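You operate a simulated robot arm through the tools that you are given. There is no shell and no other tool.

You are at the controls of a simulated robot arm. One attempt, no reset.

JOB
Gauge the steel axle pin; put it and its matching bush on the blue mat.
Fine: close the caliper jaw on the standing pin, read the size, and leave the jaw open. Set down upright: what you pick out.

Only the result counts: the job must be done as asked and must still hold three seconds after the hand-in. Knocking over, shifting, dropping, spilling or breaking anything else fails it.

ROBOT AND FRAMES
A 6-joint arm with a two-finger parallel gripper, fixed in place. Base frame: the origin is on the floor under the middle of its stand, x ahead of it, y to its left, z up; the work surface is at about z = 900. Readings come in mm, rad, newtons and seconds.
With the tool pointing down near the work surface it reaches from about 240 to 660 mm from the base axis. Its first joint turns from -1.152 to 1.152 rad. Payload 2.9 kg.
The tool frame sits at the grasp point between the pads (the TCP): z along the fingers, y along the line on which they close. The tips reach 30 mm beyond it. Largest opening 110 mm; finger width 20, thickness 10; the body of the gripper, 48 by 112 mm, starts 55 mm behind the TCP.
Orientation is that of the tool frame in the base frame, as a unit quaternion [x, y, z, w]. With the fingers straight down and closing along the base's y, the tool's x points along the base's -x, its y along +y and its z along -z.

CONTROLS
- The arm moves only by the tool jog_arm. Its argument "motion" is a list of rows, each an object (a shift or turn left out is 0, a gripper value left out holds the last) with "dr": the turn, a rotation vector about the base's x, y, z in rad, a list of three; "dp": the shift along the base's x, y, z in mm, a list of three; "hand": the opening in per cent of the stroke, from 0 (shut) to 100 (fully open). In form: [{"dr": [wx, wy, wz], "dp": [tx, ty, tz], "hand": hand}, ...]. A call has 1 to 20 rows; each row shifts and turns the commanded pose from where the row before left it. Each row takes 0.2 s and may step no farther than 50 mm and 0.15 rad from the row before; otherwise, or with a gripper value out of range, the whole call is refused. Where a pose cannot be reached the arm comes as near as it can. A force on the tool above 40 N (or 10 N above the force at the start of the call, whichever is more), or a blocked arm, ends the call early, and 0.2 s more pass. The fingers move at their own pace (about 108 mm/s each) and stop on an object; they squeeze with about 33 N. The grip force told is the motor's: it shows also when the fingers shut on nothing. Time passes only in rows, and 0.2 s behind the last, so rows that do not move let the fingers close. It gives the time, the measured TCP pose, the force on the tool (base axes), the opening and the grip force at its end, in the units of the frame above (readings bear some noise), with the torque about the TCP (base axes, N m) and any sound that the robot's microphone picked up, and new pictures: "views" is both (left out), scene, wrist or none.
- Cameras (640 x 400 px; columns grow to the right, rows downward): "scene" is fixed at [68, 432.5, 1377.3]; the picture's right is [-0.81, -0.59, 0.00], its down [-0.38, 0.52, -0.77] and it looks along [0.45, -0.62, -0.64] (base axes); focal length 294 px, centre (320, 200). "wrist" rides on the gripper at [72, 17, -103] in the tool frame; the picture's right is [-0.23, 0.97, 0.00], its down [-0.76, -0.18, -0.62] and it looks along [-0.61, -0.14, 0.78] (tool axes); focal length 222 px, centre (320, 200). There is no depth. A picture from a camera that has moved, and an enlarged one, comes with that camera's place and axes in the base frame and with its lens.
- inspect(camera, box): a new picture of the part [left, top, right, bottom] of that camera's present view, enlarged. No time passes.
- sign_off(): hands the job in; it is judged then, once.

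Nothing tells you positions but the pictures and the camera data. Unless the task says otherwise, let go and move clear before handing in.

The tools are called by a JSON object that holds its "method" and its "body". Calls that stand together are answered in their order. jog_arm: Moves the arm, as the interface text tells. Its arguments: {"type":"object","properties":{"motion":{"type":"array","items":{"type":"object","properties":{"dr":{"type":"array","items":{"type":"number"}},"dp":{"type":"array","items":{"type":"number"}},"hand":{"type":"number"}}}},"views":{"type":"string","enum":["both","scene","wrist","none"]}},"required":["motion"]} The other tools are called the same way: inspect (camera, box) takes an enlarged picture of a part of a camera's view; sign_off () hands the job in.

At the start:

```text
clock: 0.0
ee_pos: [453.8, 139.3, 1156.9]
tool_rot: [0.0, 1.0, 0.0, 0.0]
force: [0.3, -0.5, 0.5]
wrist_torque: [-0.03, 0.02, 0.01]
finger_gap: 110.0
grasp_force: 0.0
```

scene: 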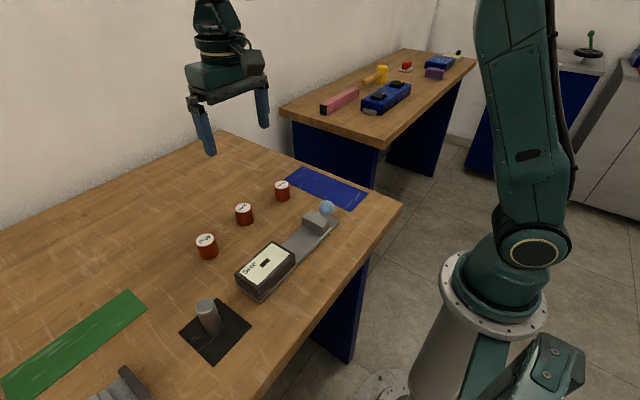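
wrist: 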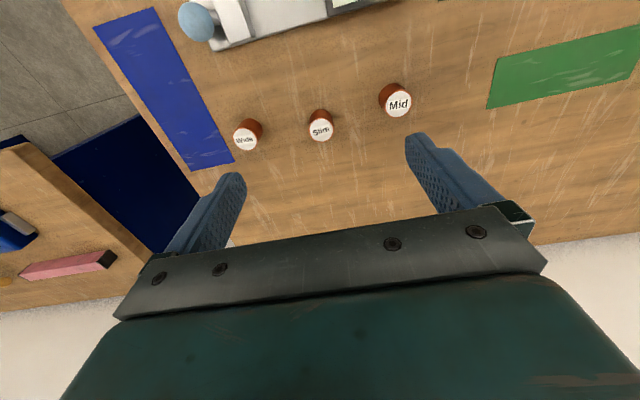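

I see a table with three red bushes (Wide, Slim, Mid), a gauge/caliper device with a slider and blue knob, a steel pin standing on a black pad, and blue and green mats. I'll look closer before moving.

{"method": "inspect", "body": {"camera": "scene", "box": [160, 160, 400, 310]}}

{"method": "inspect", "body": {"camera": "scene", "box": [80, 250, 320, 400]}}

{"method": "inspect", "body": {"camera": "scene", "box": [220, 190, 360, 310]}}

{"method": "inspect", "body": {"camera": "wrist", "box": [160, 0, 440, 175]}}

```text
2.67 times, centred on (280, 235) of scene
camera zoom: at [68.0, 432.5, 1377.3], right [-0.81, -0.59, 0.0], down [-0.38, 0.52, -0.77], along [0.45, -0.62, -0.64], focal length 784 px, centre (427, 107)
```

zoom: 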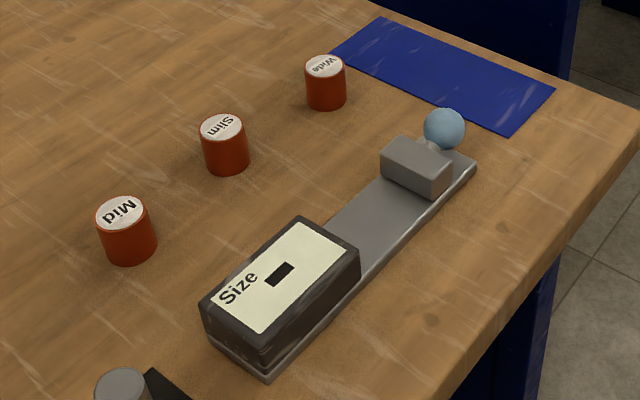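

```text
2.67 times, centred on (200, 325) of scene
camera zoom: at [68.0, 432.5, 1377.3], right [-0.81, -0.59, 0.0], down [-0.38, 0.52, -0.77], along [0.45, -0.62, -0.64], focal length 784 px, centre (640, -133)
```

zoom: 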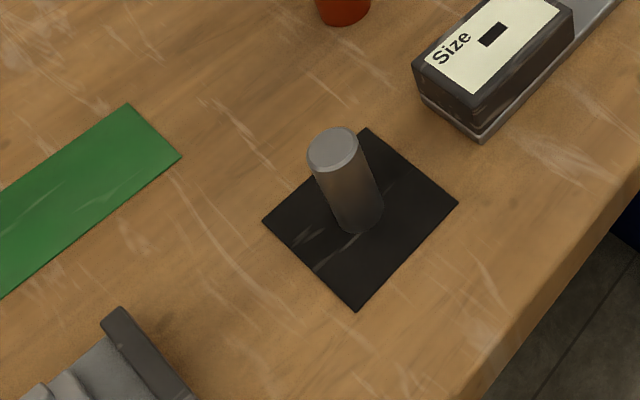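

```text
3.33 times, centred on (290, 250) of scene
camera zoom: at [68.0, 432.5, 1377.3], right [-0.81, -0.59, 0.0], down [-0.38, 0.52, -0.77], along [0.45, -0.62, -0.64], focal length 980 px, centre (420, 33)
```

zoom: 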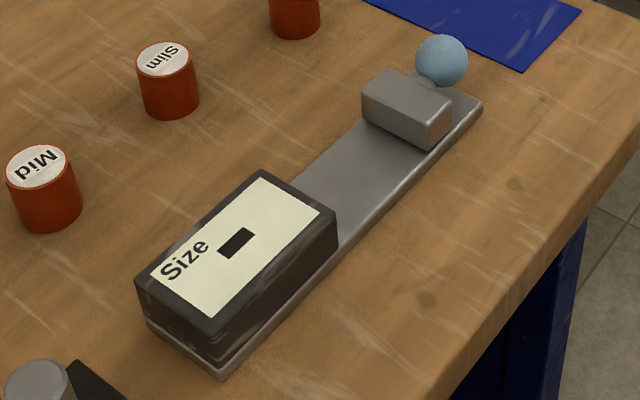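

```text
2.29 times, centred on (300, 88) of wrist
camera zoom: at [382.4, 156.0, 1261.5], right [0.23, 0.97, 0.0], down [0.76, -0.18, 0.62], along [0.61, -0.14, -0.78], focal length 508 px, centre (366, 457)
```

zoom: 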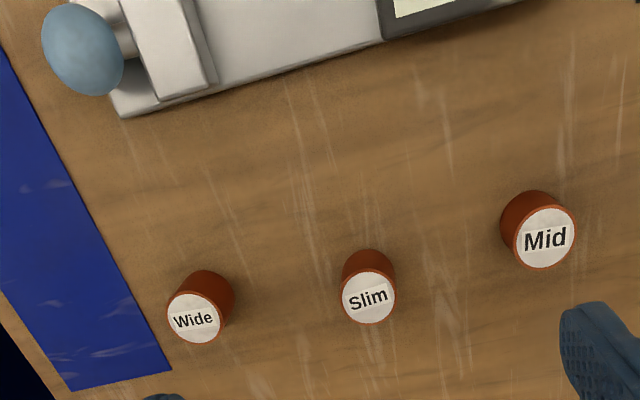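

The pin stands on a black pad near (350, 343). The caliper lies along y at x≈350, with its box at y≈165–265, its slider face at y≈72 and its knob near (350, 20, 936). The bushes are Mid, Slim and Wide at x≈490, and the blue mat spans about x 320–540, y −125 to −43. Next I'll turn the tool 90° so the fingers close along x and hover over the pin.

{"method": "jog_arm", "body": {"motion": [{"dr": [0, 0, 0.1428], "dp": [-9.4, 18.5, -5]}, {"dr": [0, 0, 0.1428], "dp": [-9.4, 18.5, -5]}, {"dr": [0, 0, 0.1428], "dp": [-9.4, 18.5, -5]}, {"dr": [0, 0, 0.1428], "dp": [-9.4, 18.5, -5]}, {"dr": [0, 0, 0.1428], "dp": [-9.4, 18.5, -5]}, {"dr": [0, 0, 0.1428], "dp": [-9.4, 18.5, -5]}, {"dr": [0, 0, 0.1428], "dp": [-9.4, 18.5, -5]}, {"dr": [0, 0, 0.1428], "dp": [-9.4, 18.5, -5]}, {"dr": [0, 0, 0.1428], "dp": [-9.4, 18.5, -5]}, {"dr": [0, 0, 0.1428], "dp": [-9.4, 18.5, -5]}, {"dr": [0, 0, 0.1428], "dp": [-9.8, 18.7, -6.9]}, {}]}}

```text
clock: 2.6
ee_pos: [350.5, 342.7, 1101.5]
tool_rot: [0.708, -0.707, 0.0, 0.0]
force: [-0.1, 0.4, 0.5]
wrist_torque: [0.01, 0.02, -0.01]
finger_gap: 110.1
grasp_force: 0.1
camera wrist: at [334.1, 270.2, 1204.7], right [-0.97, 0.23, 0.0], down [0.18, 0.76, 0.62], along [0.14, 0.61, -0.78], focal length 222 px, centre (320, 200)
```

scene: 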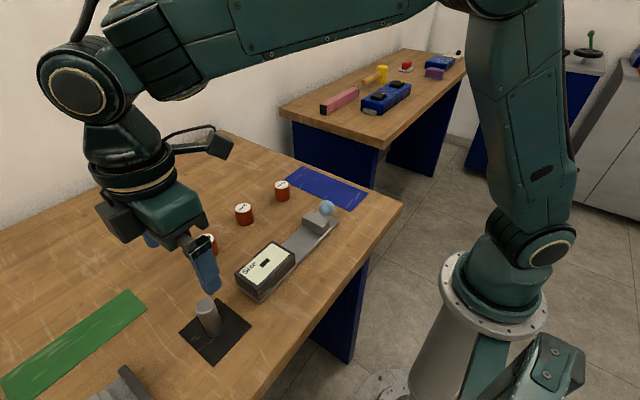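
wrist: 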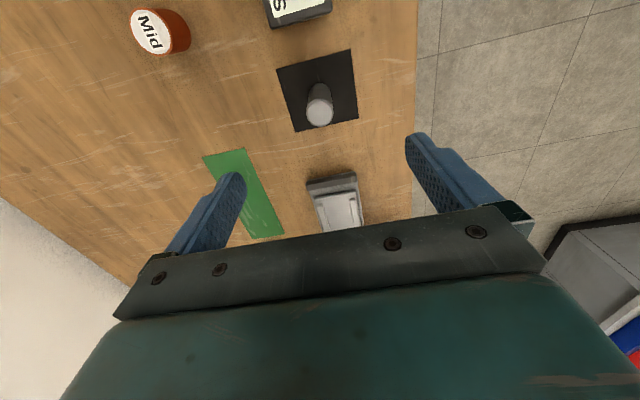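

The pin is nearly below the gripper; I'll zoom in on the wrist view to fix its position more exactly.

{"method": "inspect", "body": {"camera": "wrist", "box": [260, 40, 380, 140]}}

{"method": "inspect", "body": {"camera": "scene", "box": [170, 280, 260, 370]}}

```text
4.00 times, centred on (320, 90) of wrist
camera zoom: at [334.1, 270.2, 1204.7], right [-0.97, 0.23, 0.0], down [0.18, 0.76, 0.62], along [0.14, 0.61, -0.78], focal length 888 px, centre (320, 640)
```

zoom: 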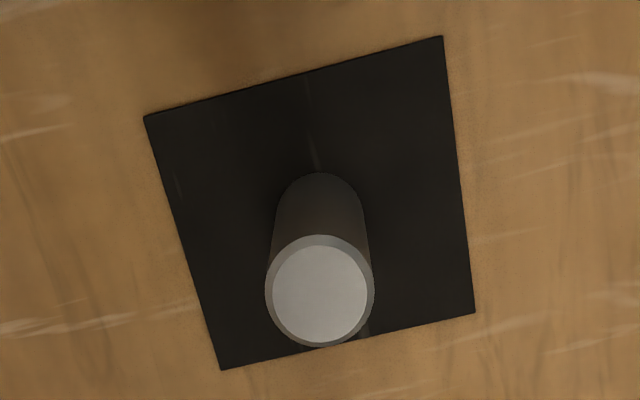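

```text
4.44 times, centred on (215, 325) of scene
camera zoom: at [68.0, 432.5, 1377.3], right [-0.81, -0.59, 0.0], down [-0.38, 0.52, -0.77], along [0.45, -0.62, -0.64], focal length 1307 px, centre (787, -356)
```

zoom: 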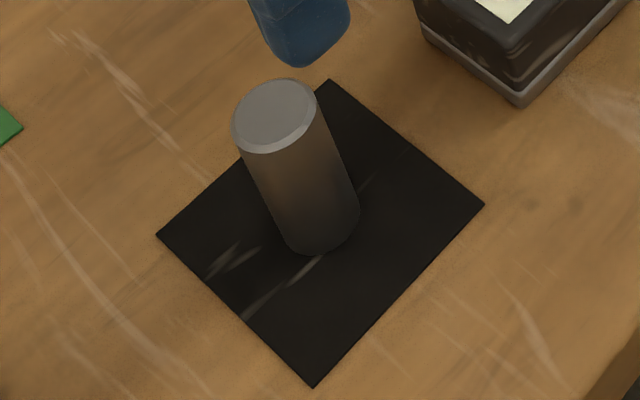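

The two views agree: pin centre at about (351, 341.7), top at z≈967.5, diameter ≈28 mm, height ≈66 mm. I'll lower the open fingers around it and close.

{"method": "jog_arm", "body": {"motion": [{"dp": [0.5, -1, -40]}, {"dp": [0, 0, -40]}, {"dp": [0, 0, -40]}, {"dp": [0, 0, -20]}, {"dp": [0, 0, -16]}, {}]}}

```text
clock: 4.0
ee_pos: [351.1, 341.7, 943.9]
tool_rot: [0.707, -0.707, 0.0, 0.0]
force: [0.0, 0.7, -0.1]
wrist_torque: [-0.01, 0.0, -0.03]
finger_gap: 110.0
grasp_force: 0.1
camera wrist: at [334.6, 269.2, 1048.0], right [-0.97, 0.23, 0.0], down [0.18, 0.76, 0.62], along [0.14, 0.61, -0.78], focal length 222 px, centre (320, 200)
```

scene: 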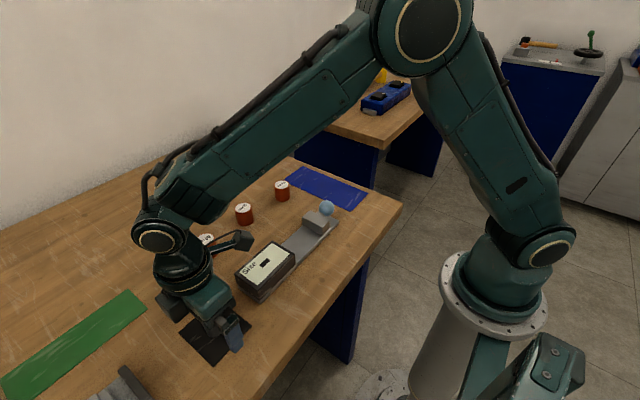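
wrist: 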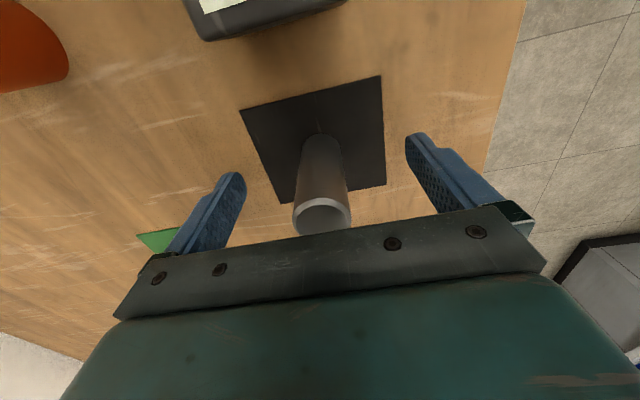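

The pin sits between the pads as expected. I'll close the fingers on it.

{"method": "jog_arm", "body": {"motion": [{"hand": 40}, {"hand": 24}, {"hand": 15}, {"hand": 15}, {"hand": 15}], "views": "wrist"}}

```text
clock: 5.2
ee_pos: [352.1, 341.1, 945.1]
tool_rot: [0.707, -0.707, 0.0, 0.0]
force: [0.4, 0.2, -0.1]
wrist_torque: [-0.04, -0.05, 0.02]
finger_gap: 27.7
grasp_force: 32.5
camera wrist: at [334.6, 269.2, 1048.3], right [-0.97, 0.23, 0.0], down [0.18, 0.76, 0.62], along [0.14, 0.61, -0.78], focal length 222 px, centre (320, 200)
```

wrist: 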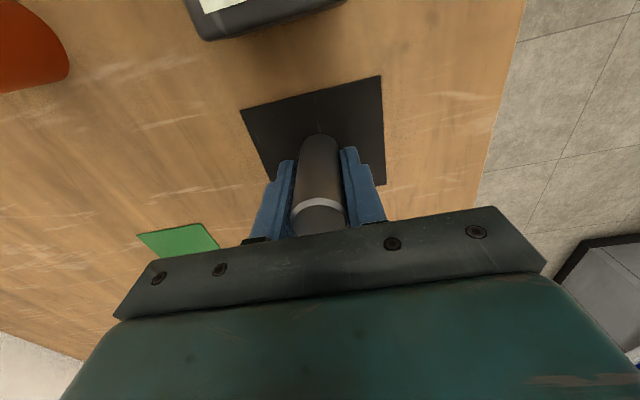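

The pin is gripped at about 27.7 mm wide. I'll lift it clear and carry it to above the gap in the caliper.

{"method": "jog_arm", "body": {"motion": [{"dp": [0, 0, 15]}, {"dp": [0, 0, 35]}, {"dp": [0, 0, 40]}, {"dp": [0, 0, 30]}, {"dp": [0, -40, 0]}, {"dp": [0, -40, 0]}, {"dp": [0, -40, 0]}, {"dp": [0, -40, 0]}, {"dp": [0, -40, 0]}, {}]}}

```text
clock: 7.4
ee_pos: [350.9, 142.0, 1066.6]
tool_rot: [-0.707, 0.708, 0.0, 0.0]
force: [-0.5, 0.0, -3.6]
wrist_torque: [0.03, -0.02, -0.01]
finger_gap: 27.5
grasp_force: 33.2
camera wrist: at [334.9, 69.7, 1169.8], right [-0.97, 0.23, 0.0], down [0.18, 0.76, 0.62], along [0.14, 0.61, -0.78], focal length 222 px, centre (320, 200)
```

scene: 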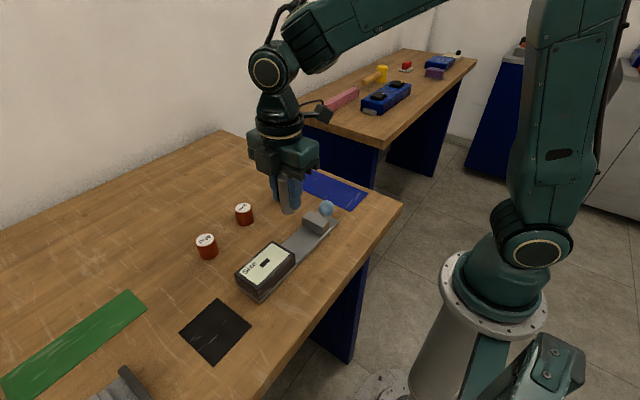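
wrist: 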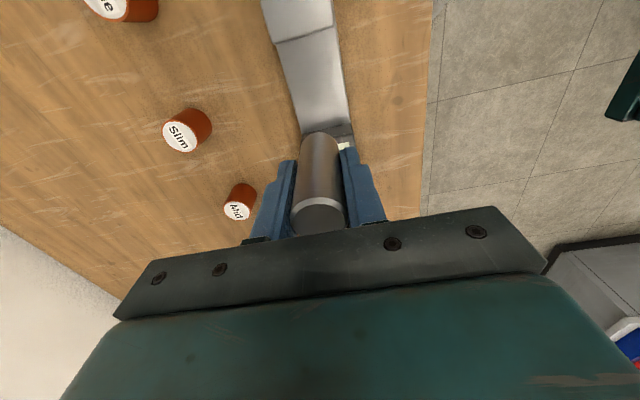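

{"method": "inspect", "body": {"camera": "wrist", "box": [240, 0, 400, 240]}}

{"method": "inspect", "body": {"camera": "scene", "box": [220, 160, 360, 310]}}

{"method": "inspect", "body": {"camera": "wrist", "box": [280, 110, 380, 170]}}

```text
1.67 times, centred on (320, 120) of wrist
camera zoom: at [334.9, 69.7, 1169.8], right [-0.97, 0.23, 0.0], down [0.18, 0.76, 0.62], along [0.14, 0.61, -0.78], focal length 370 px, centre (320, 333)
```

zoom: 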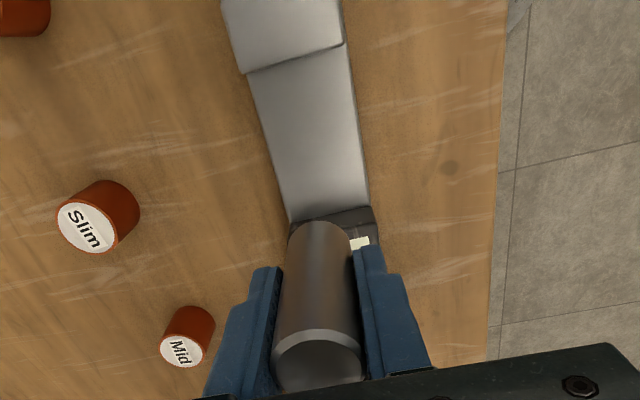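

```text
2.67 times, centred on (290, 235) of scene
camera zoom: at [68.1, 432.5, 1377.3], right [-0.81, -0.59, 0.0], down [-0.38, 0.52, -0.77], along [0.45, -0.62, -0.64], focal length 784 px, centre (400, 107)
```

zoom: 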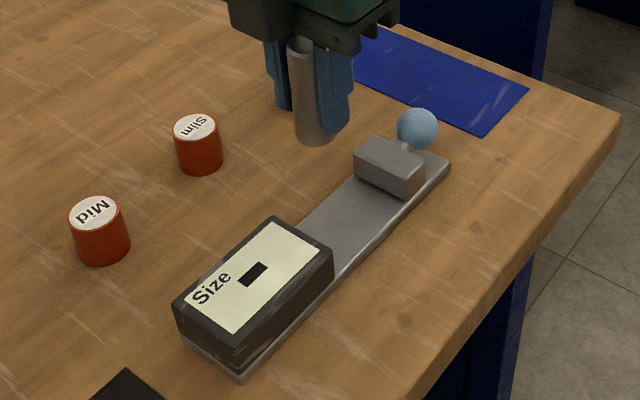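

```text
6.40 times, centred on (330, 140) of wrist
camera zoom: at [334.9, 69.7, 1169.8], right [-0.97, 0.23, 0.0], down [0.18, 0.76, 0.62], along [0.14, 0.61, -0.78], focal length 1422 px, centre (256, 584)
```

zoom: 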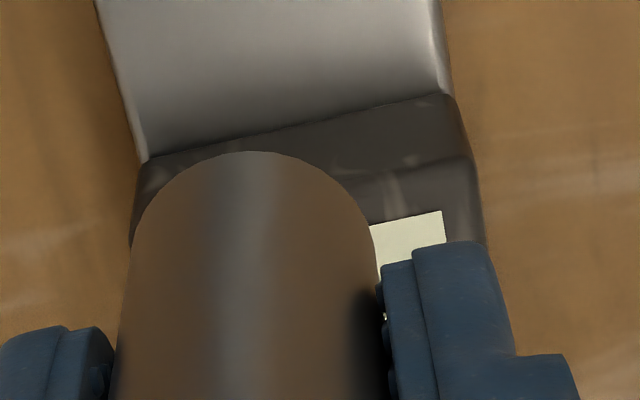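

The box face reads at y≈168 and the plate top at z≈910, and the pin centre sits about 1 mm behind the TCP in y. I'll shift to y≈151 and lower partway to check the clearance.

{"method": "jog_arm", "body": {"motion": [{"dp": [-0.5, 9, 0]}, {"dp": [0, 0, -30]}, {"dp": [0, 0, -30]}, {"dp": [0, 0, -30]}, {"dp": [0, 0, -10]}, {}]}}

{"method": "inspect", "body": {"camera": "wrist", "box": [260, 80, 400, 180]}}

{"method": "inspect", "body": {"camera": "scene", "box": [240, 190, 340, 290]}}

```text
clock: 8.8
ee_pos: [350.6, 151.5, 964.7]
tool_rot: [-0.707, 0.708, 0.0, 0.0]
force: [0.1, -0.1, -4.0]
wrist_torque: [0.01, 0.0, 0.0]
finger_gap: 27.7
grasp_force: 33.0
camera wrist: at [334.2, 78.4, 1068.3], right [-0.97, 0.23, 0.0], down [0.18, 0.76, 0.62], along [0.14, 0.61, -0.78], focal length 222 px, centre (320, 200)
```

scene: 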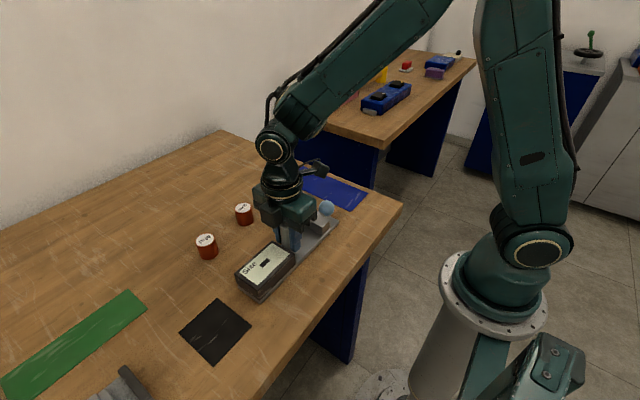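
wrist: 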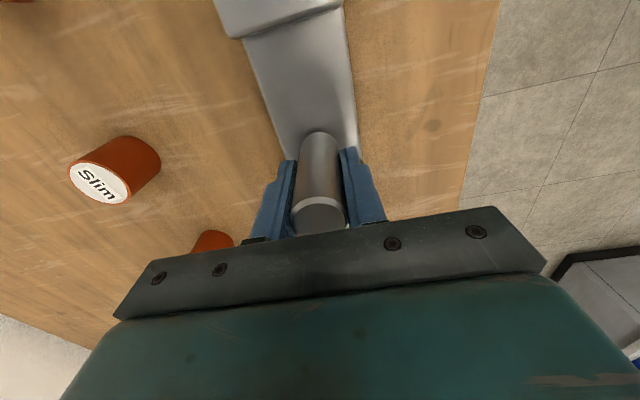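

```text
4.00 times, centred on (330, 130) of wrist
camera zoom: at [334.2, 78.4, 1068.3], right [-0.97, 0.23, 0.0], down [0.18, 0.76, 0.62], along [0.14, 0.61, -0.78], focal length 888 px, centre (280, 480)
```

zoom: 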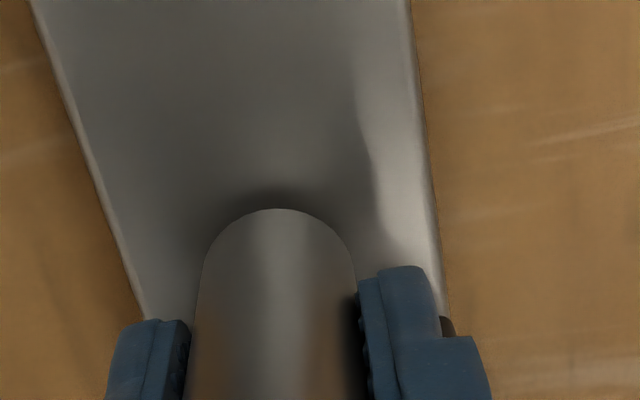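

```text
4.00 times, centred on (290, 240) of scene
camera zoom: at [68.1, 432.5, 1377.3], right [-0.81, -0.59, 0.0], down [-0.38, 0.52, -0.77], along [0.45, -0.62, -0.64], focal length 1177 px, centre (440, 40)
```

zoom: 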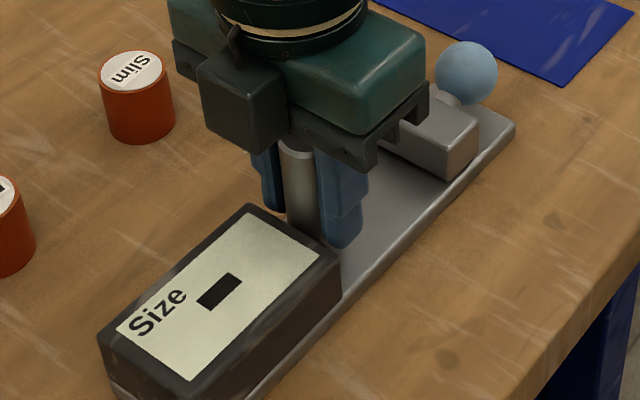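

The pin bottom is about 10 mm above the plate with a 2–4 mm gap to the box face, which is fine. I'll lower gently toward contact.

{"method": "jog_arm", "body": {"motion": [{"dp": [0, 0, -4]}, {"dp": [0, 0, -3]}, {"dp": [0, 0, -1]}, {}], "views": "none"}}

{"method": "jog_arm", "body": {"motion": [{"dp": [0, 0, -1]}, {}], "views": "none"}}

{"method": "jog_arm", "body": {"motion": [{"dp": [0, 0, -1]}, {}], "views": "none"}}

```text
clock: 9.8
ee_pos: [352.4, 150.0, 957.9]
tool_rot: [-0.707, 0.708, -0.001, 0.001]
force: [-5.9, -3.5, 15.9]
wrist_torque: [-0.17, 0.35, 0.01]
finger_gap: 27.5
grasp_force: 33.3
```

```text
clock: 10.4
ee_pos: [352.2, 151.0, 956.5]
tool_rot: [0.707, -0.707, 0.0, -0.002]
force: [-9.6, -2.6, 29.9]
wrist_torque: [-0.04, 0.57, -0.01]
finger_gap: 27.8
grasp_force: 33.6
```

```text
clock: 11.0
ee_pos: [350.7, 150.7, 956.8]
tool_rot: [0.707, -0.707, 0.0, -0.001]
force: [-6.2, 0.2, 29.5]
wrist_torque: [0.03, 0.53, -0.04]
finger_gap: 27.6
grasp_force: 33.1
```

The pin is already on the plate with some push, at TCP z≈957. I'll back off until the contact force is light.

{"method": "jog_arm", "body": {"motion": [{"dp": [0, 0, 1]}, {"dp": [0, 0, 0.7]}, {}], "views": "none"}}

```text
clock: 11.8
ee_pos: [350.1, 149.1, 956.4]
tool_rot: [-0.706, 0.708, 0.001, -0.002]
force: [0.2, 0.5, -3.8]
wrist_torque: [-0.04, 0.01, -0.02]
finger_gap: 27.5
grasp_force: 32.7
```

Force now equals the pin's weight, so it hangs just at contact. I'll lower half a millimetre, then look before releasing.

{"method": "jog_arm", "body": {"motion": [{"dp": [0, 0, -0.5]}, {}], "views": "both"}}

{"method": "inspect", "body": {"camera": "wrist", "box": [260, 80, 400, 180]}}

{"method": "inspect", "body": {"camera": "scene", "box": [240, 190, 340, 290]}}

```text
clock: 12.4
ee_pos: [350.4, 150.1, 956.1]
tool_rot: [0.707, -0.707, -0.001, 0.0]
force: [0.5, 0.8, -4.4]
wrist_torque: [0.02, 0.0, -0.05]
finger_gap: 27.5
grasp_force: 32.9
camera wrist: at [334.2, 78.0, 1059.5], right [-0.97, 0.23, 0.0], down [0.18, 0.76, 0.62], along [0.14, 0.61, -0.78], focal length 222 px, centre (320, 200)
```

scene: 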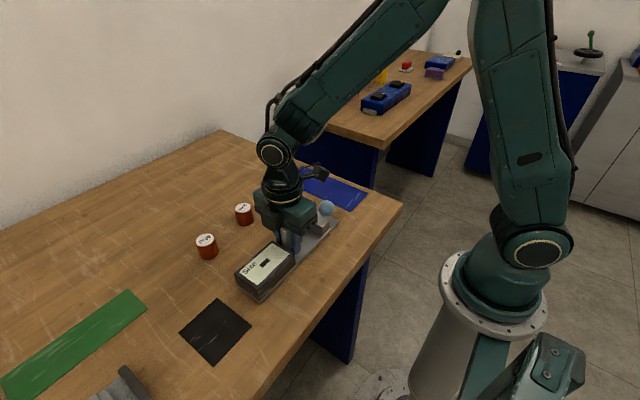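
wrist: 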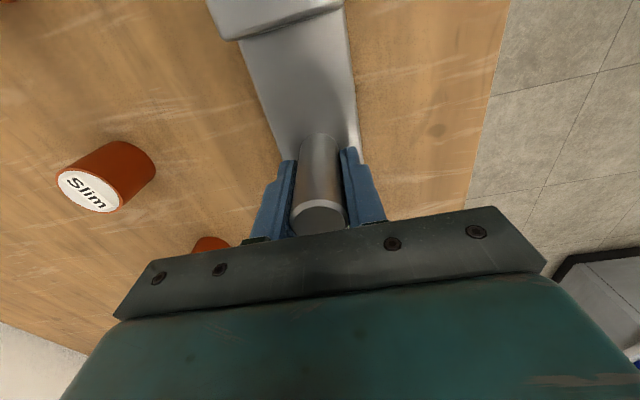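

```text
4.00 times, centred on (330, 130) of wrist
camera zoom: at [334.2, 78.0, 1059.5], right [-0.97, 0.23, 0.0], down [0.18, 0.76, 0.62], along [0.14, 0.61, -0.78], focal length 888 px, centre (280, 480)
```

zoom: 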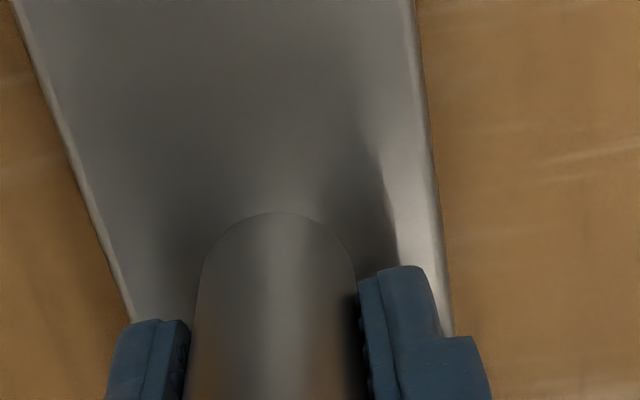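

```text
4.00 times, centred on (290, 240) of scene
camera zoom: at [68.1, 432.5, 1377.3], right [-0.81, -0.59, 0.0], down [-0.38, 0.52, -0.77], along [0.45, -0.62, -0.64], focal length 1177 px, centre (440, 40)
```

zoom: 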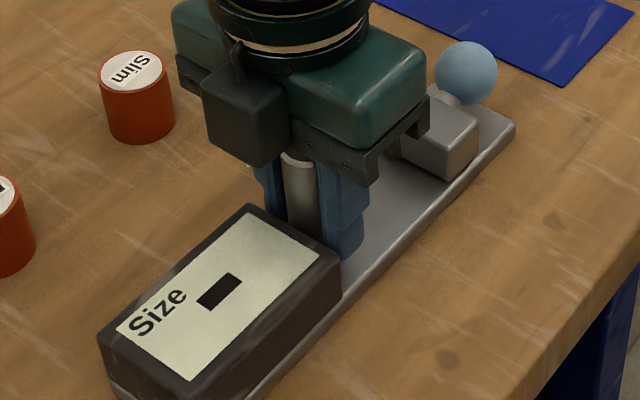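

Still bearing the pin's weight, so contact is just below. I'll lower in small steps until the force turns upward.

{"method": "jog_arm", "body": {"motion": [{"dp": [0, 0, -0.4]}, {}], "views": "none"}}

{"method": "jog_arm", "body": {"motion": [{"dp": [0, 0, -0.4]}, {}], "views": "none"}}

```text
clock: 13.0
ee_pos: [351.2, 149.6, 956.6]
tool_rot: [0.707, -0.707, 0.0, 0.0]
force: [-1.4, -0.2, -1.5]
wrist_torque: [0.02, 0.09, 0.04]
finger_gap: 27.7
grasp_force: 32.7
```

```text
clock: 13.6
ee_pos: [351.6, 150.7, 957.9]
tool_rot: [0.708, -0.707, 0.001, -0.001]
force: [-2.0, -0.8, 9.0]
wrist_torque: [-0.02, 0.27, 0.0]
finger_gap: 27.4
grasp_force: 32.8
```

Contact is confirmed. I'll ease off slightly, open the fingers gradually, and rise clear.

{"method": "jog_arm", "body": {"motion": [{"dp": [0, 0, 0.4]}, {"hand": 27}, {"hand": 30}, {"hand": 40}, {"hand": 60}, {}], "views": "both"}}

{"method": "inspect", "body": {"camera": "wrist", "box": [240, 80, 400, 240]}}

{"method": "inspect", "body": {"camera": "scene", "box": [240, 190, 340, 290]}}

```text
clock: 15.0
ee_pos: [350.2, 150.0, 955.7]
tool_rot: [0.707, -0.707, 0.0, 0.0]
force: [-0.4, -0.4, 0.9]
wrist_torque: [0.0, -0.04, 0.01]
finger_gap: 66.0
grasp_force: 0.0
camera wrist: at [334.0, 78.2, 1059.3], right [-0.97, 0.23, 0.0], down [0.18, 0.76, 0.62], along [0.14, 0.61, -0.78], focal length 222 px, centre (320, 200)
```

scene: 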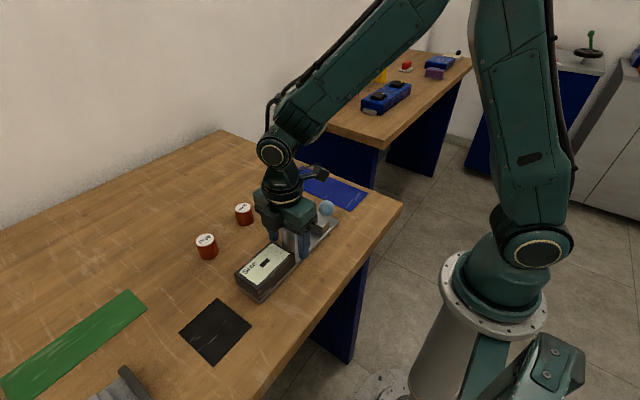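
wrist: 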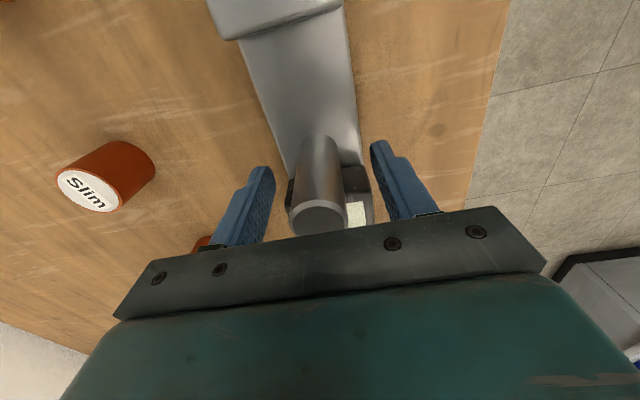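

```text
2.50 times, centred on (320, 160) of wrist
camera zoom: at [334.0, 78.2, 1059.3], right [-0.97, 0.23, 0.0], down [0.18, 0.76, 0.62], along [0.14, 0.61, -0.78], focal length 555 px, centre (320, 300)
```

zoom: 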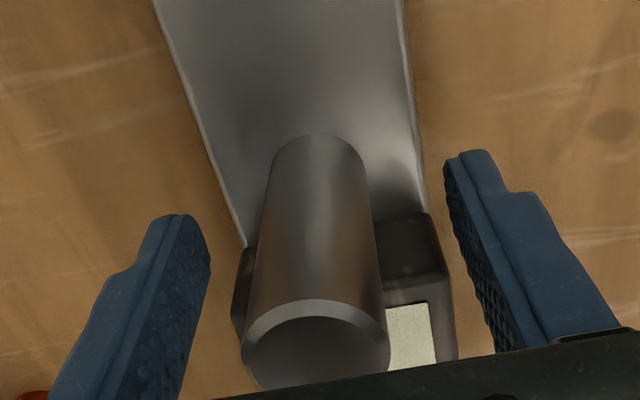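

```text
4.00 times, centred on (290, 240) of scene
camera zoom: at [68.0, 432.5, 1377.3], right [-0.81, -0.59, 0.0], down [-0.38, 0.52, -0.77], along [0.45, -0.62, -0.64], focal length 1177 px, centre (440, 40)
```

zoom: 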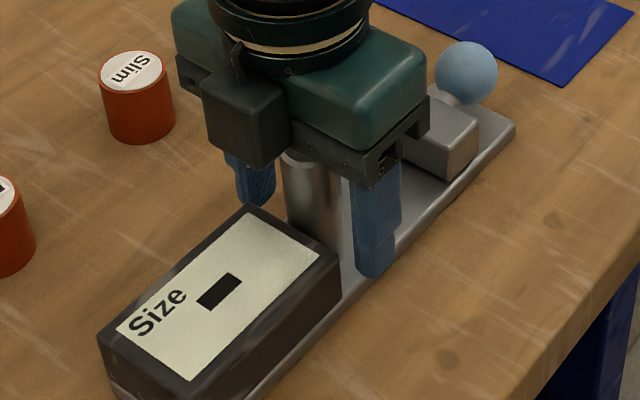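

The pin stands upright about 4 mm short of the box face. I'll rise above it and move over to hover above the knob.

{"method": "jog_arm", "body": {"motion": [{"dp": [0, 0, 10]}, {"dp": [0, 0, 25]}, {"dp": [0, 0, 35]}, {"dp": [0, 0, 20]}, {"dp": [0, -40, 0]}, {"dp": [0, -45, 0]}, {"dp": [0, -45, 0]}, {}], "views": "both"}}

{"method": "inspect", "body": {"camera": "wrist", "box": [240, 80, 400, 240]}}

{"method": "inspect", "body": {"camera": "scene", "box": [230, 180, 350, 300]}}

```text
clock: 16.8
ee_pos: [351.6, 19.7, 1046.5]
tool_rot: [0.707, -0.707, 0.0, 0.0]
force: [0.6, 0.3, 0.5]
wrist_torque: [-0.02, -0.02, -0.03]
finger_gap: 66.0
grasp_force: 0.1
camera wrist: at [334.7, -52.4, 1150.2], right [-0.97, 0.23, 0.0], down [0.18, 0.76, 0.62], along [0.14, 0.61, -0.78], focal length 222 px, centre (320, 200)
```

scene: 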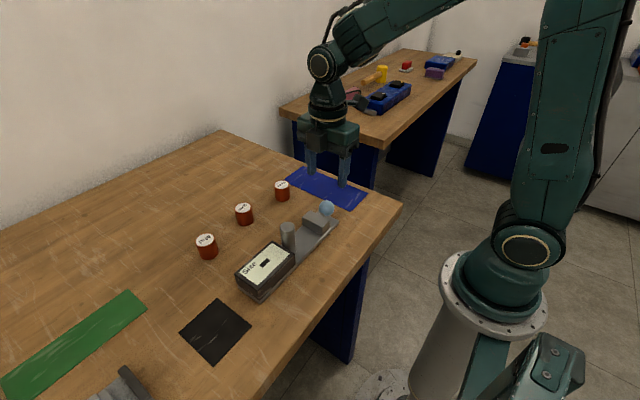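
wrist: 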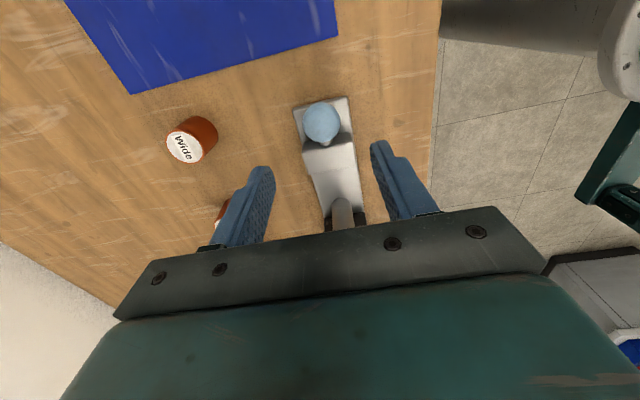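

```text
2.50 times, centred on (320, 160) of wrist
camera zoom: at [334.7, -52.4, 1150.2], right [-0.97, 0.23, 0.0], down [0.18, 0.76, 0.62], along [0.14, 0.61, -0.78], focal length 555 px, centre (320, 300)
```

zoom: 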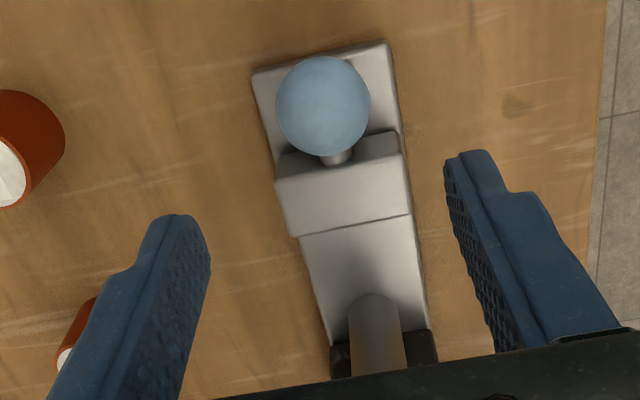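

```text
3.33 times, centred on (290, 240) of scene
camera zoom: at [68.0, 432.5, 1377.3], right [-0.81, -0.59, 0.0], down [-0.37, 0.52, -0.77], along [0.45, -0.62, -0.64], focal length 980 px, centre (420, 67)
```

zoom: 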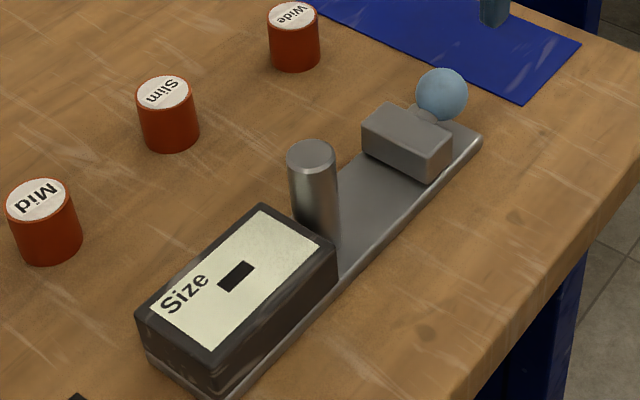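

The knob centre is at about (351, 21, 936) with a radius of about 18 mm. I'll lower the open fingers on either side of it, keeping the tips about 10 mm above the plate.

{"method": "jog_arm", "body": {"motion": [{"dp": [1, 0, -30]}, {"dp": [0, 0, -30]}, {"dp": [0, 0, -24]}, {"dp": [0, 0, -10]}, {}], "views": "both"}}

{"method": "inspect", "body": {"camera": "wrist", "box": [220, 60, 420, 240]}}

{"method": "inspect", "body": {"camera": "scene", "box": [260, 150, 380, 250]}}

```text
clock: 18.0
ee_pos: [351.9, 19.7, 951.9]
tool_rot: [-0.707, 0.708, 0.0, 0.001]
force: [-0.5, 0.9, 0.5]
wrist_torque: [-0.01, 0.01, 0.0]
finger_gap: 66.2
grasp_force: 0.1
camera wrist: at [334.8, -52.1, 1055.5], right [-0.97, 0.23, 0.0], down [0.18, 0.76, 0.62], along [0.14, 0.61, -0.78], focal length 222 px, centre (320, 200)
```

scene: 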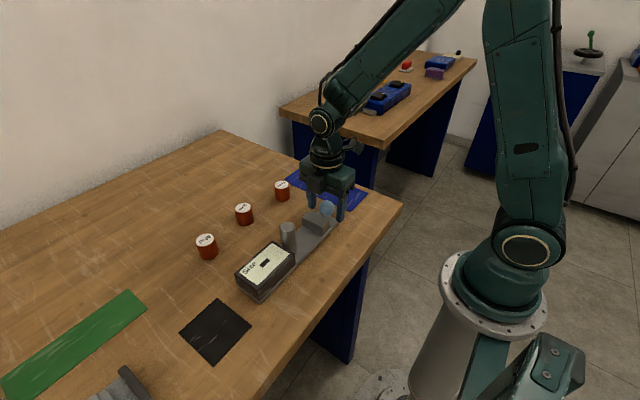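
wrist: 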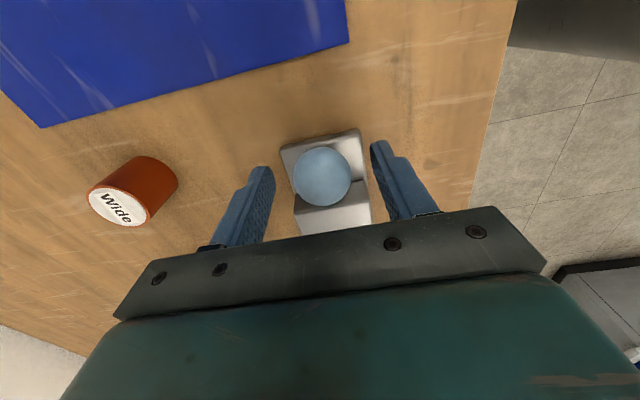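

```text
2.22 times, centred on (320, 150) of wrist
camera zoom: at [334.8, -52.1, 1055.5], right [-0.97, 0.23, 0.0], down [0.18, 0.76, 0.62], along [0.14, 0.61, -0.78], focal length 494 px, centre (320, 311)
```

zoom: 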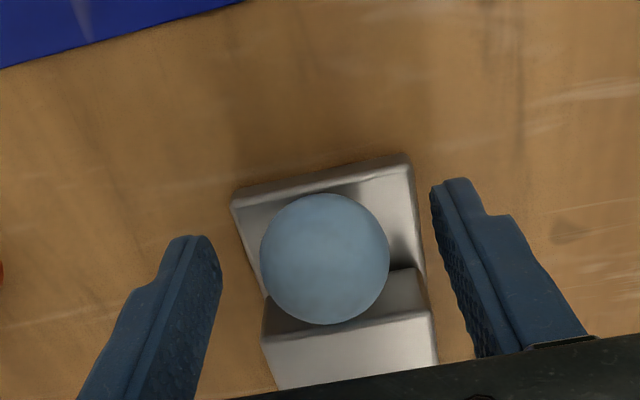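

```text
4.00 times, centred on (320, 200) of scene
camera zoom: at [68.0, 432.5, 1377.3], right [-0.81, -0.59, 0.0], down [-0.38, 0.52, -0.77], along [0.45, -0.62, -0.64], focal length 1177 px, centre (320, 200)
```

zoom: 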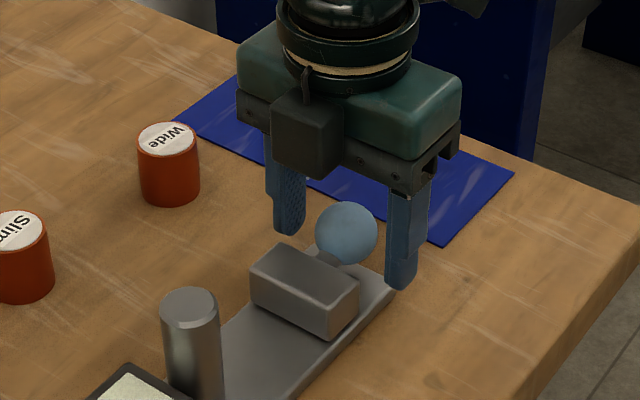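

The knob sits centred between the fingers. I'll close on it gently.

{"method": "jog_arm", "body": {"motion": [{"hand": 40}, {"hand": 34}, {"hand": 25}, {"hand": 25}, {}], "views": "wrist"}}

```text
clock: 19.2
ee_pos: [349.9, 20.0, 952.8]
tool_rot: [0.707, -0.707, -0.001, 0.001]
force: [-12.0, 1.1, 2.0]
wrist_torque: [0.01, 0.2, -0.03]
finger_gap: 35.0
grasp_force: 45.2
camera wrist: at [333.9, -52.1, 1055.6], right [-0.97, 0.23, 0.0], down [0.18, 0.76, 0.62], along [0.14, 0.61, -0.78], focal length 222 px, centre (320, 200)
```

wrist: 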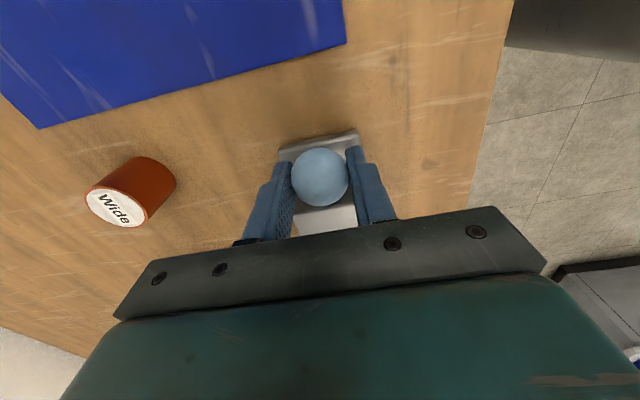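

There's a −12 N sideways load, so I'm about 1 mm too far in +x; I'll relieve that first, then start sliding the jaw toward the pin.

{"method": "jog_arm", "body": {"motion": [{"dp": [-0.8, 0, 0]}, {}], "views": "none"}}

{"method": "jog_arm", "body": {"motion": [{"dp": [0, 2, 0]}, {"dp": [0, 3, 0]}, {}], "views": "scene"}}

```text
clock: 19.8
ee_pos: [349.6, 20.9, 951.8]
tool_rot: [0.707, -0.707, -0.001, 0.0]
force: [-13.6, 0.3, 1.6]
wrist_torque: [0.0, 0.21, 0.01]
finger_gap: 34.8
grasp_force: 45.0
```

```text
clock: 20.6
ee_pos: [350.5, 24.4, 952.0]
tool_rot: [0.707, -0.707, 0.0, 0.0]
force: [-17.4, -0.7, 8.8]
wrist_torque: [-0.14, 0.17, -0.07]
finger_gap: 34.8
grasp_force: 45.1
```

scene: 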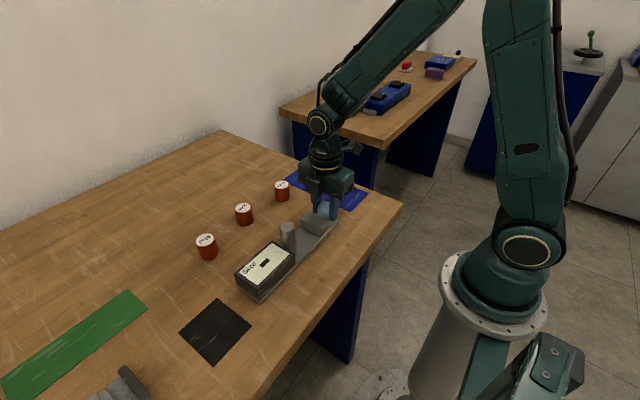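

The slide is moving, but the sideways load persists. I'll probe a small x shift to see which way relieves it.

{"method": "jog_arm", "body": {"motion": [{"dp": [-1, 0, 0]}, {}, {}], "views": "none"}}

```text
clock: 21.4
ee_pos: [349.4, 26.0, 952.0]
tool_rot: [0.708, -0.706, 0.001, -0.001]
force: [-8.8, -0.3, 6.2]
wrist_torque: [-0.06, 0.09, -0.02]
finger_gap: 34.8
grasp_force: 45.2
```

Moving −x relieves it; one more millimetre.

{"method": "jog_arm", "body": {"motion": [{"dp": [-1, 0, 0.3]}, {}, {}], "views": "none"}}

```text
clock: 22.2
ee_pos: [350.0, 26.4, 952.0]
tool_rot: [-0.707, 0.707, -0.001, 0.001]
force: [6.7, -0.8, -9.0]
wrist_torque: [-0.01, -0.18, -0.01]
finger_gap: 34.9
grasp_force: 44.5
```

Nearly balanced now. I'll trim and slide the jaw about 40 mm toward the pin at a gentle pace.

{"method": "jog_arm", "body": {"motion": [{"dp": [0.4, 2, -0.15]}, {"dp": [0, 3, 0]}, {"dp": [0, 4, 0]}, {"dp": [0, 4, 0]}, {"dp": [0, 4, 0]}, {"dp": [0, 4, 0]}, {"dp": [0, 4, 0]}, {"dp": [0, 4, 0]}, {"dp": [0, 4, 0]}, {"dp": [0, 4, 0]}, {"dp": [0, 3, 0]}, {}], "views": "scene"}}

{"method": "inspect", "body": {"camera": "scene", "box": [230, 180, 350, 300]}}

```text
clock: 24.8
ee_pos: [350.0, 65.5, 953.2]
tool_rot: [-0.707, 0.707, 0.0, 0.0]
force: [14.6, -1.2, -10.4]
wrist_torque: [-0.06, -0.13, 0.01]
finger_gap: 35.0
grasp_force: 45.1
```

scene: 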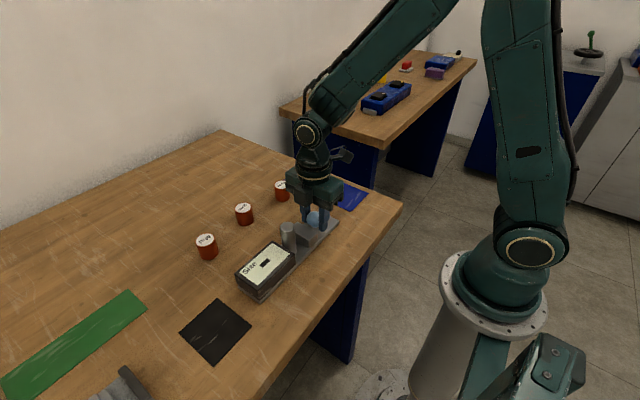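

```text
3.33 times, centred on (290, 240) of scene
camera zoom: at [68.5, 432.5, 1377.2], right [-0.81, -0.59, 0.0], down [-0.38, 0.52, -0.77], along [0.45, -0.62, -0.64], focal length 980 px, centre (420, 67)
```

zoom: 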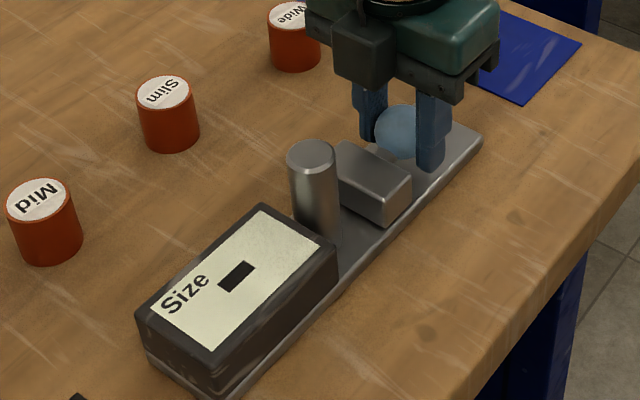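

The jaw slides well and the caliper hasn't moved. I'll trim x and z and continue slowly toward the pin.

{"method": "jog_arm", "body": {"motion": [{"dp": [0.8, 1, -0.4]}, {"dp": [0, 2, 0]}, {"dp": [0, 2, 0]}, {"dp": [0, 2, 0]}, {"dp": [0, 2, 0]}, {"dp": [0, 2, 0]}, {"dp": [0, 1, 0]}, {"dp": [0, 1, 0]}, {}], "views": "scene"}}

{"method": "inspect", "body": {"camera": "scene", "box": [230, 180, 350, 300]}}

```text
clock: 26.8
ee_pos: [349.9, 78.9, 953.7]
tool_rot: [-0.707, 0.707, -0.001, -0.001]
force: [-2.6, -0.3, 25.9]
wrist_torque: [-0.06, 0.1, -0.01]
finger_gap: 35.0
grasp_force: 44.6
```

scene: 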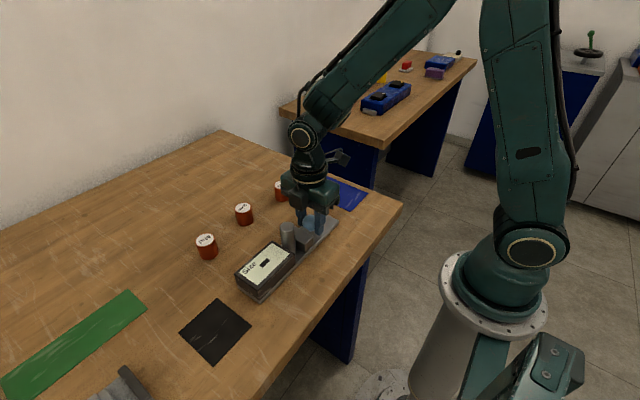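

```text
3.33 times, centred on (290, 240) of scene
camera zoom: at [67.7, 432.4, 1377.3], right [-0.81, -0.59, 0.0], down [-0.37, 0.52, -0.77], along [0.45, -0.62, -0.64], focal length 980 px, centre (420, 67)
```

zoom: 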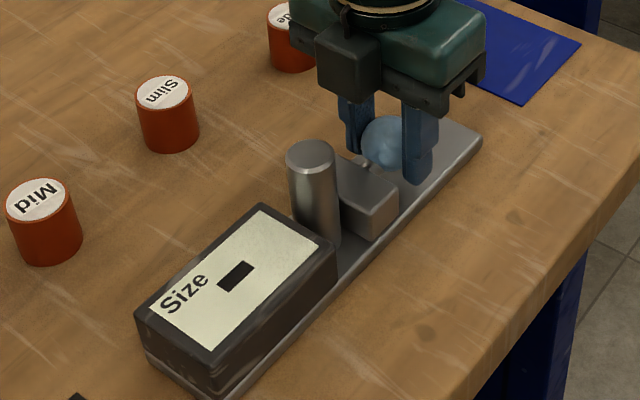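

The jaw is near the pin, but there's a 26 N upward load because I'm slightly low. I'll raise 0.3 mm before the last few millimetres.

{"method": "jog_arm", "body": {"motion": [{"dp": [0, 0, 0.3]}, {}], "views": "none"}}

{"method": "jog_arm", "body": {"motion": [{"dp": [0, 1, 0]}, {"dp": [0, 1, 0]}, {"dp": [0, 1, 0]}, {}], "views": "scene"}}

{"method": "inspect", "body": {"camera": "scene", "box": [250, 200, 330, 290]}}

```text
clock: 27.4
ee_pos: [349.2, 79.3, 951.3]
tool_rot: [-0.707, 0.708, 0.0, 0.001]
force: [0.4, 1.1, 17.0]
wrist_torque: [0.04, -0.04, -0.04]
finger_gap: 34.9
grasp_force: 44.8
```

```text
clock: 28.4
ee_pos: [350.0, 81.2, 952.1]
tool_rot: [-0.707, 0.707, 0.0, -0.001]
force: [0.3, -2.5, 14.9]
wrist_torque: [-0.14, -0.04, 0.0]
finger_gap: 34.9
grasp_force: 44.7
```

scene: 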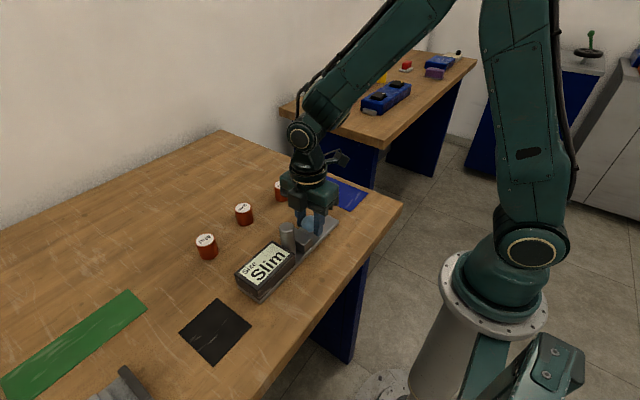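

```text
4.44 times, centred on (290, 245) of scene
camera zoom: at [67.9, 432.4, 1377.3], right [-0.81, -0.59, 0.0], down [-0.37, 0.52, -0.77], along [0.45, -0.62, -0.64], focal length 1307 px, centre (453, 0)
```

zoom: 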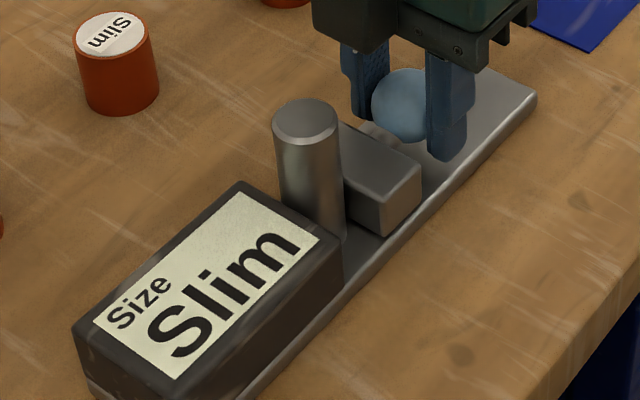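

The display lit up with "Slim", but there's little closing force yet, so I'll press a little further to confirm the jaw is truly closed on the pin.

{"method": "jog_arm", "body": {"motion": [{"dp": [0, 1, 0.2]}, {}], "views": "none"}}

{"method": "inspect", "body": {"camera": "scene", "box": [250, 200, 330, 290]}}

```text
clock: 29.0
ee_pos: [349.3, 82.4, 952.5]
tool_rot: [-0.707, 0.707, -0.001, 0.001]
force: [0.7, -6.4, 11.5]
wrist_torque: [0.0, -0.08, 0.04]
finger_gap: 34.8
grasp_force: 45.2
```

```text
4.44 times, centred on (290, 245) of scene
camera zoom: at [68.0, 432.3, 1377.3], right [-0.81, -0.59, 0.0], down [-0.37, 0.52, -0.77], along [0.45, -0.62, -0.64], focal length 1307 px, centre (453, 0)
```

zoom: 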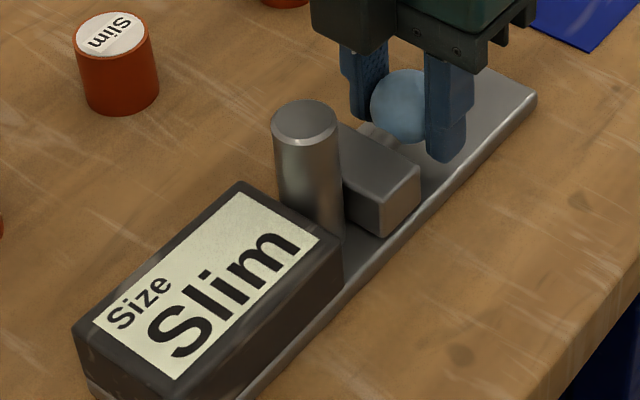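

{"method": "jog_arm", "body": {"motion": [{"dp": [0, 1, 0]}, {}], "views": "none"}}

{"method": "inspect", "body": {"camera": "scene", "box": [250, 200, 330, 290]}}

```text
clock: 29.6
ee_pos: [350.4, 83.2, 951.6]
tool_rot: [-0.706, 0.708, -0.001, -0.001]
force: [1.6, -13.7, 10.2]
wrist_torque: [-0.01, -0.07, 0.05]
finger_gap: 34.7
grasp_force: 45.1
```

```text
4.44 times, centred on (290, 245) of scene
camera zoom: at [68.0, 432.1, 1377.4], right [-0.81, -0.59, 0.0], down [-0.37, 0.52, -0.77], along [0.45, -0.62, -0.64], focal length 1307 px, centre (453, 0)
```

zoom: 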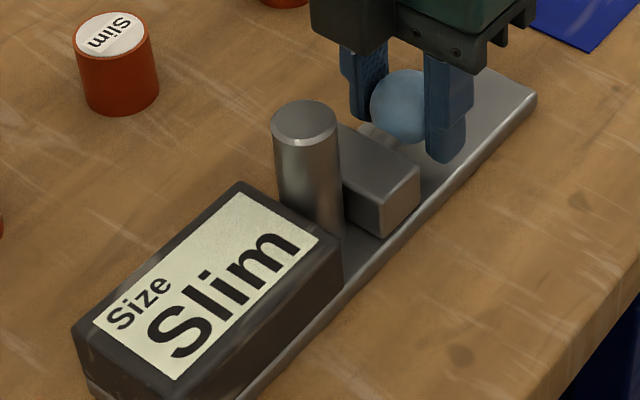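

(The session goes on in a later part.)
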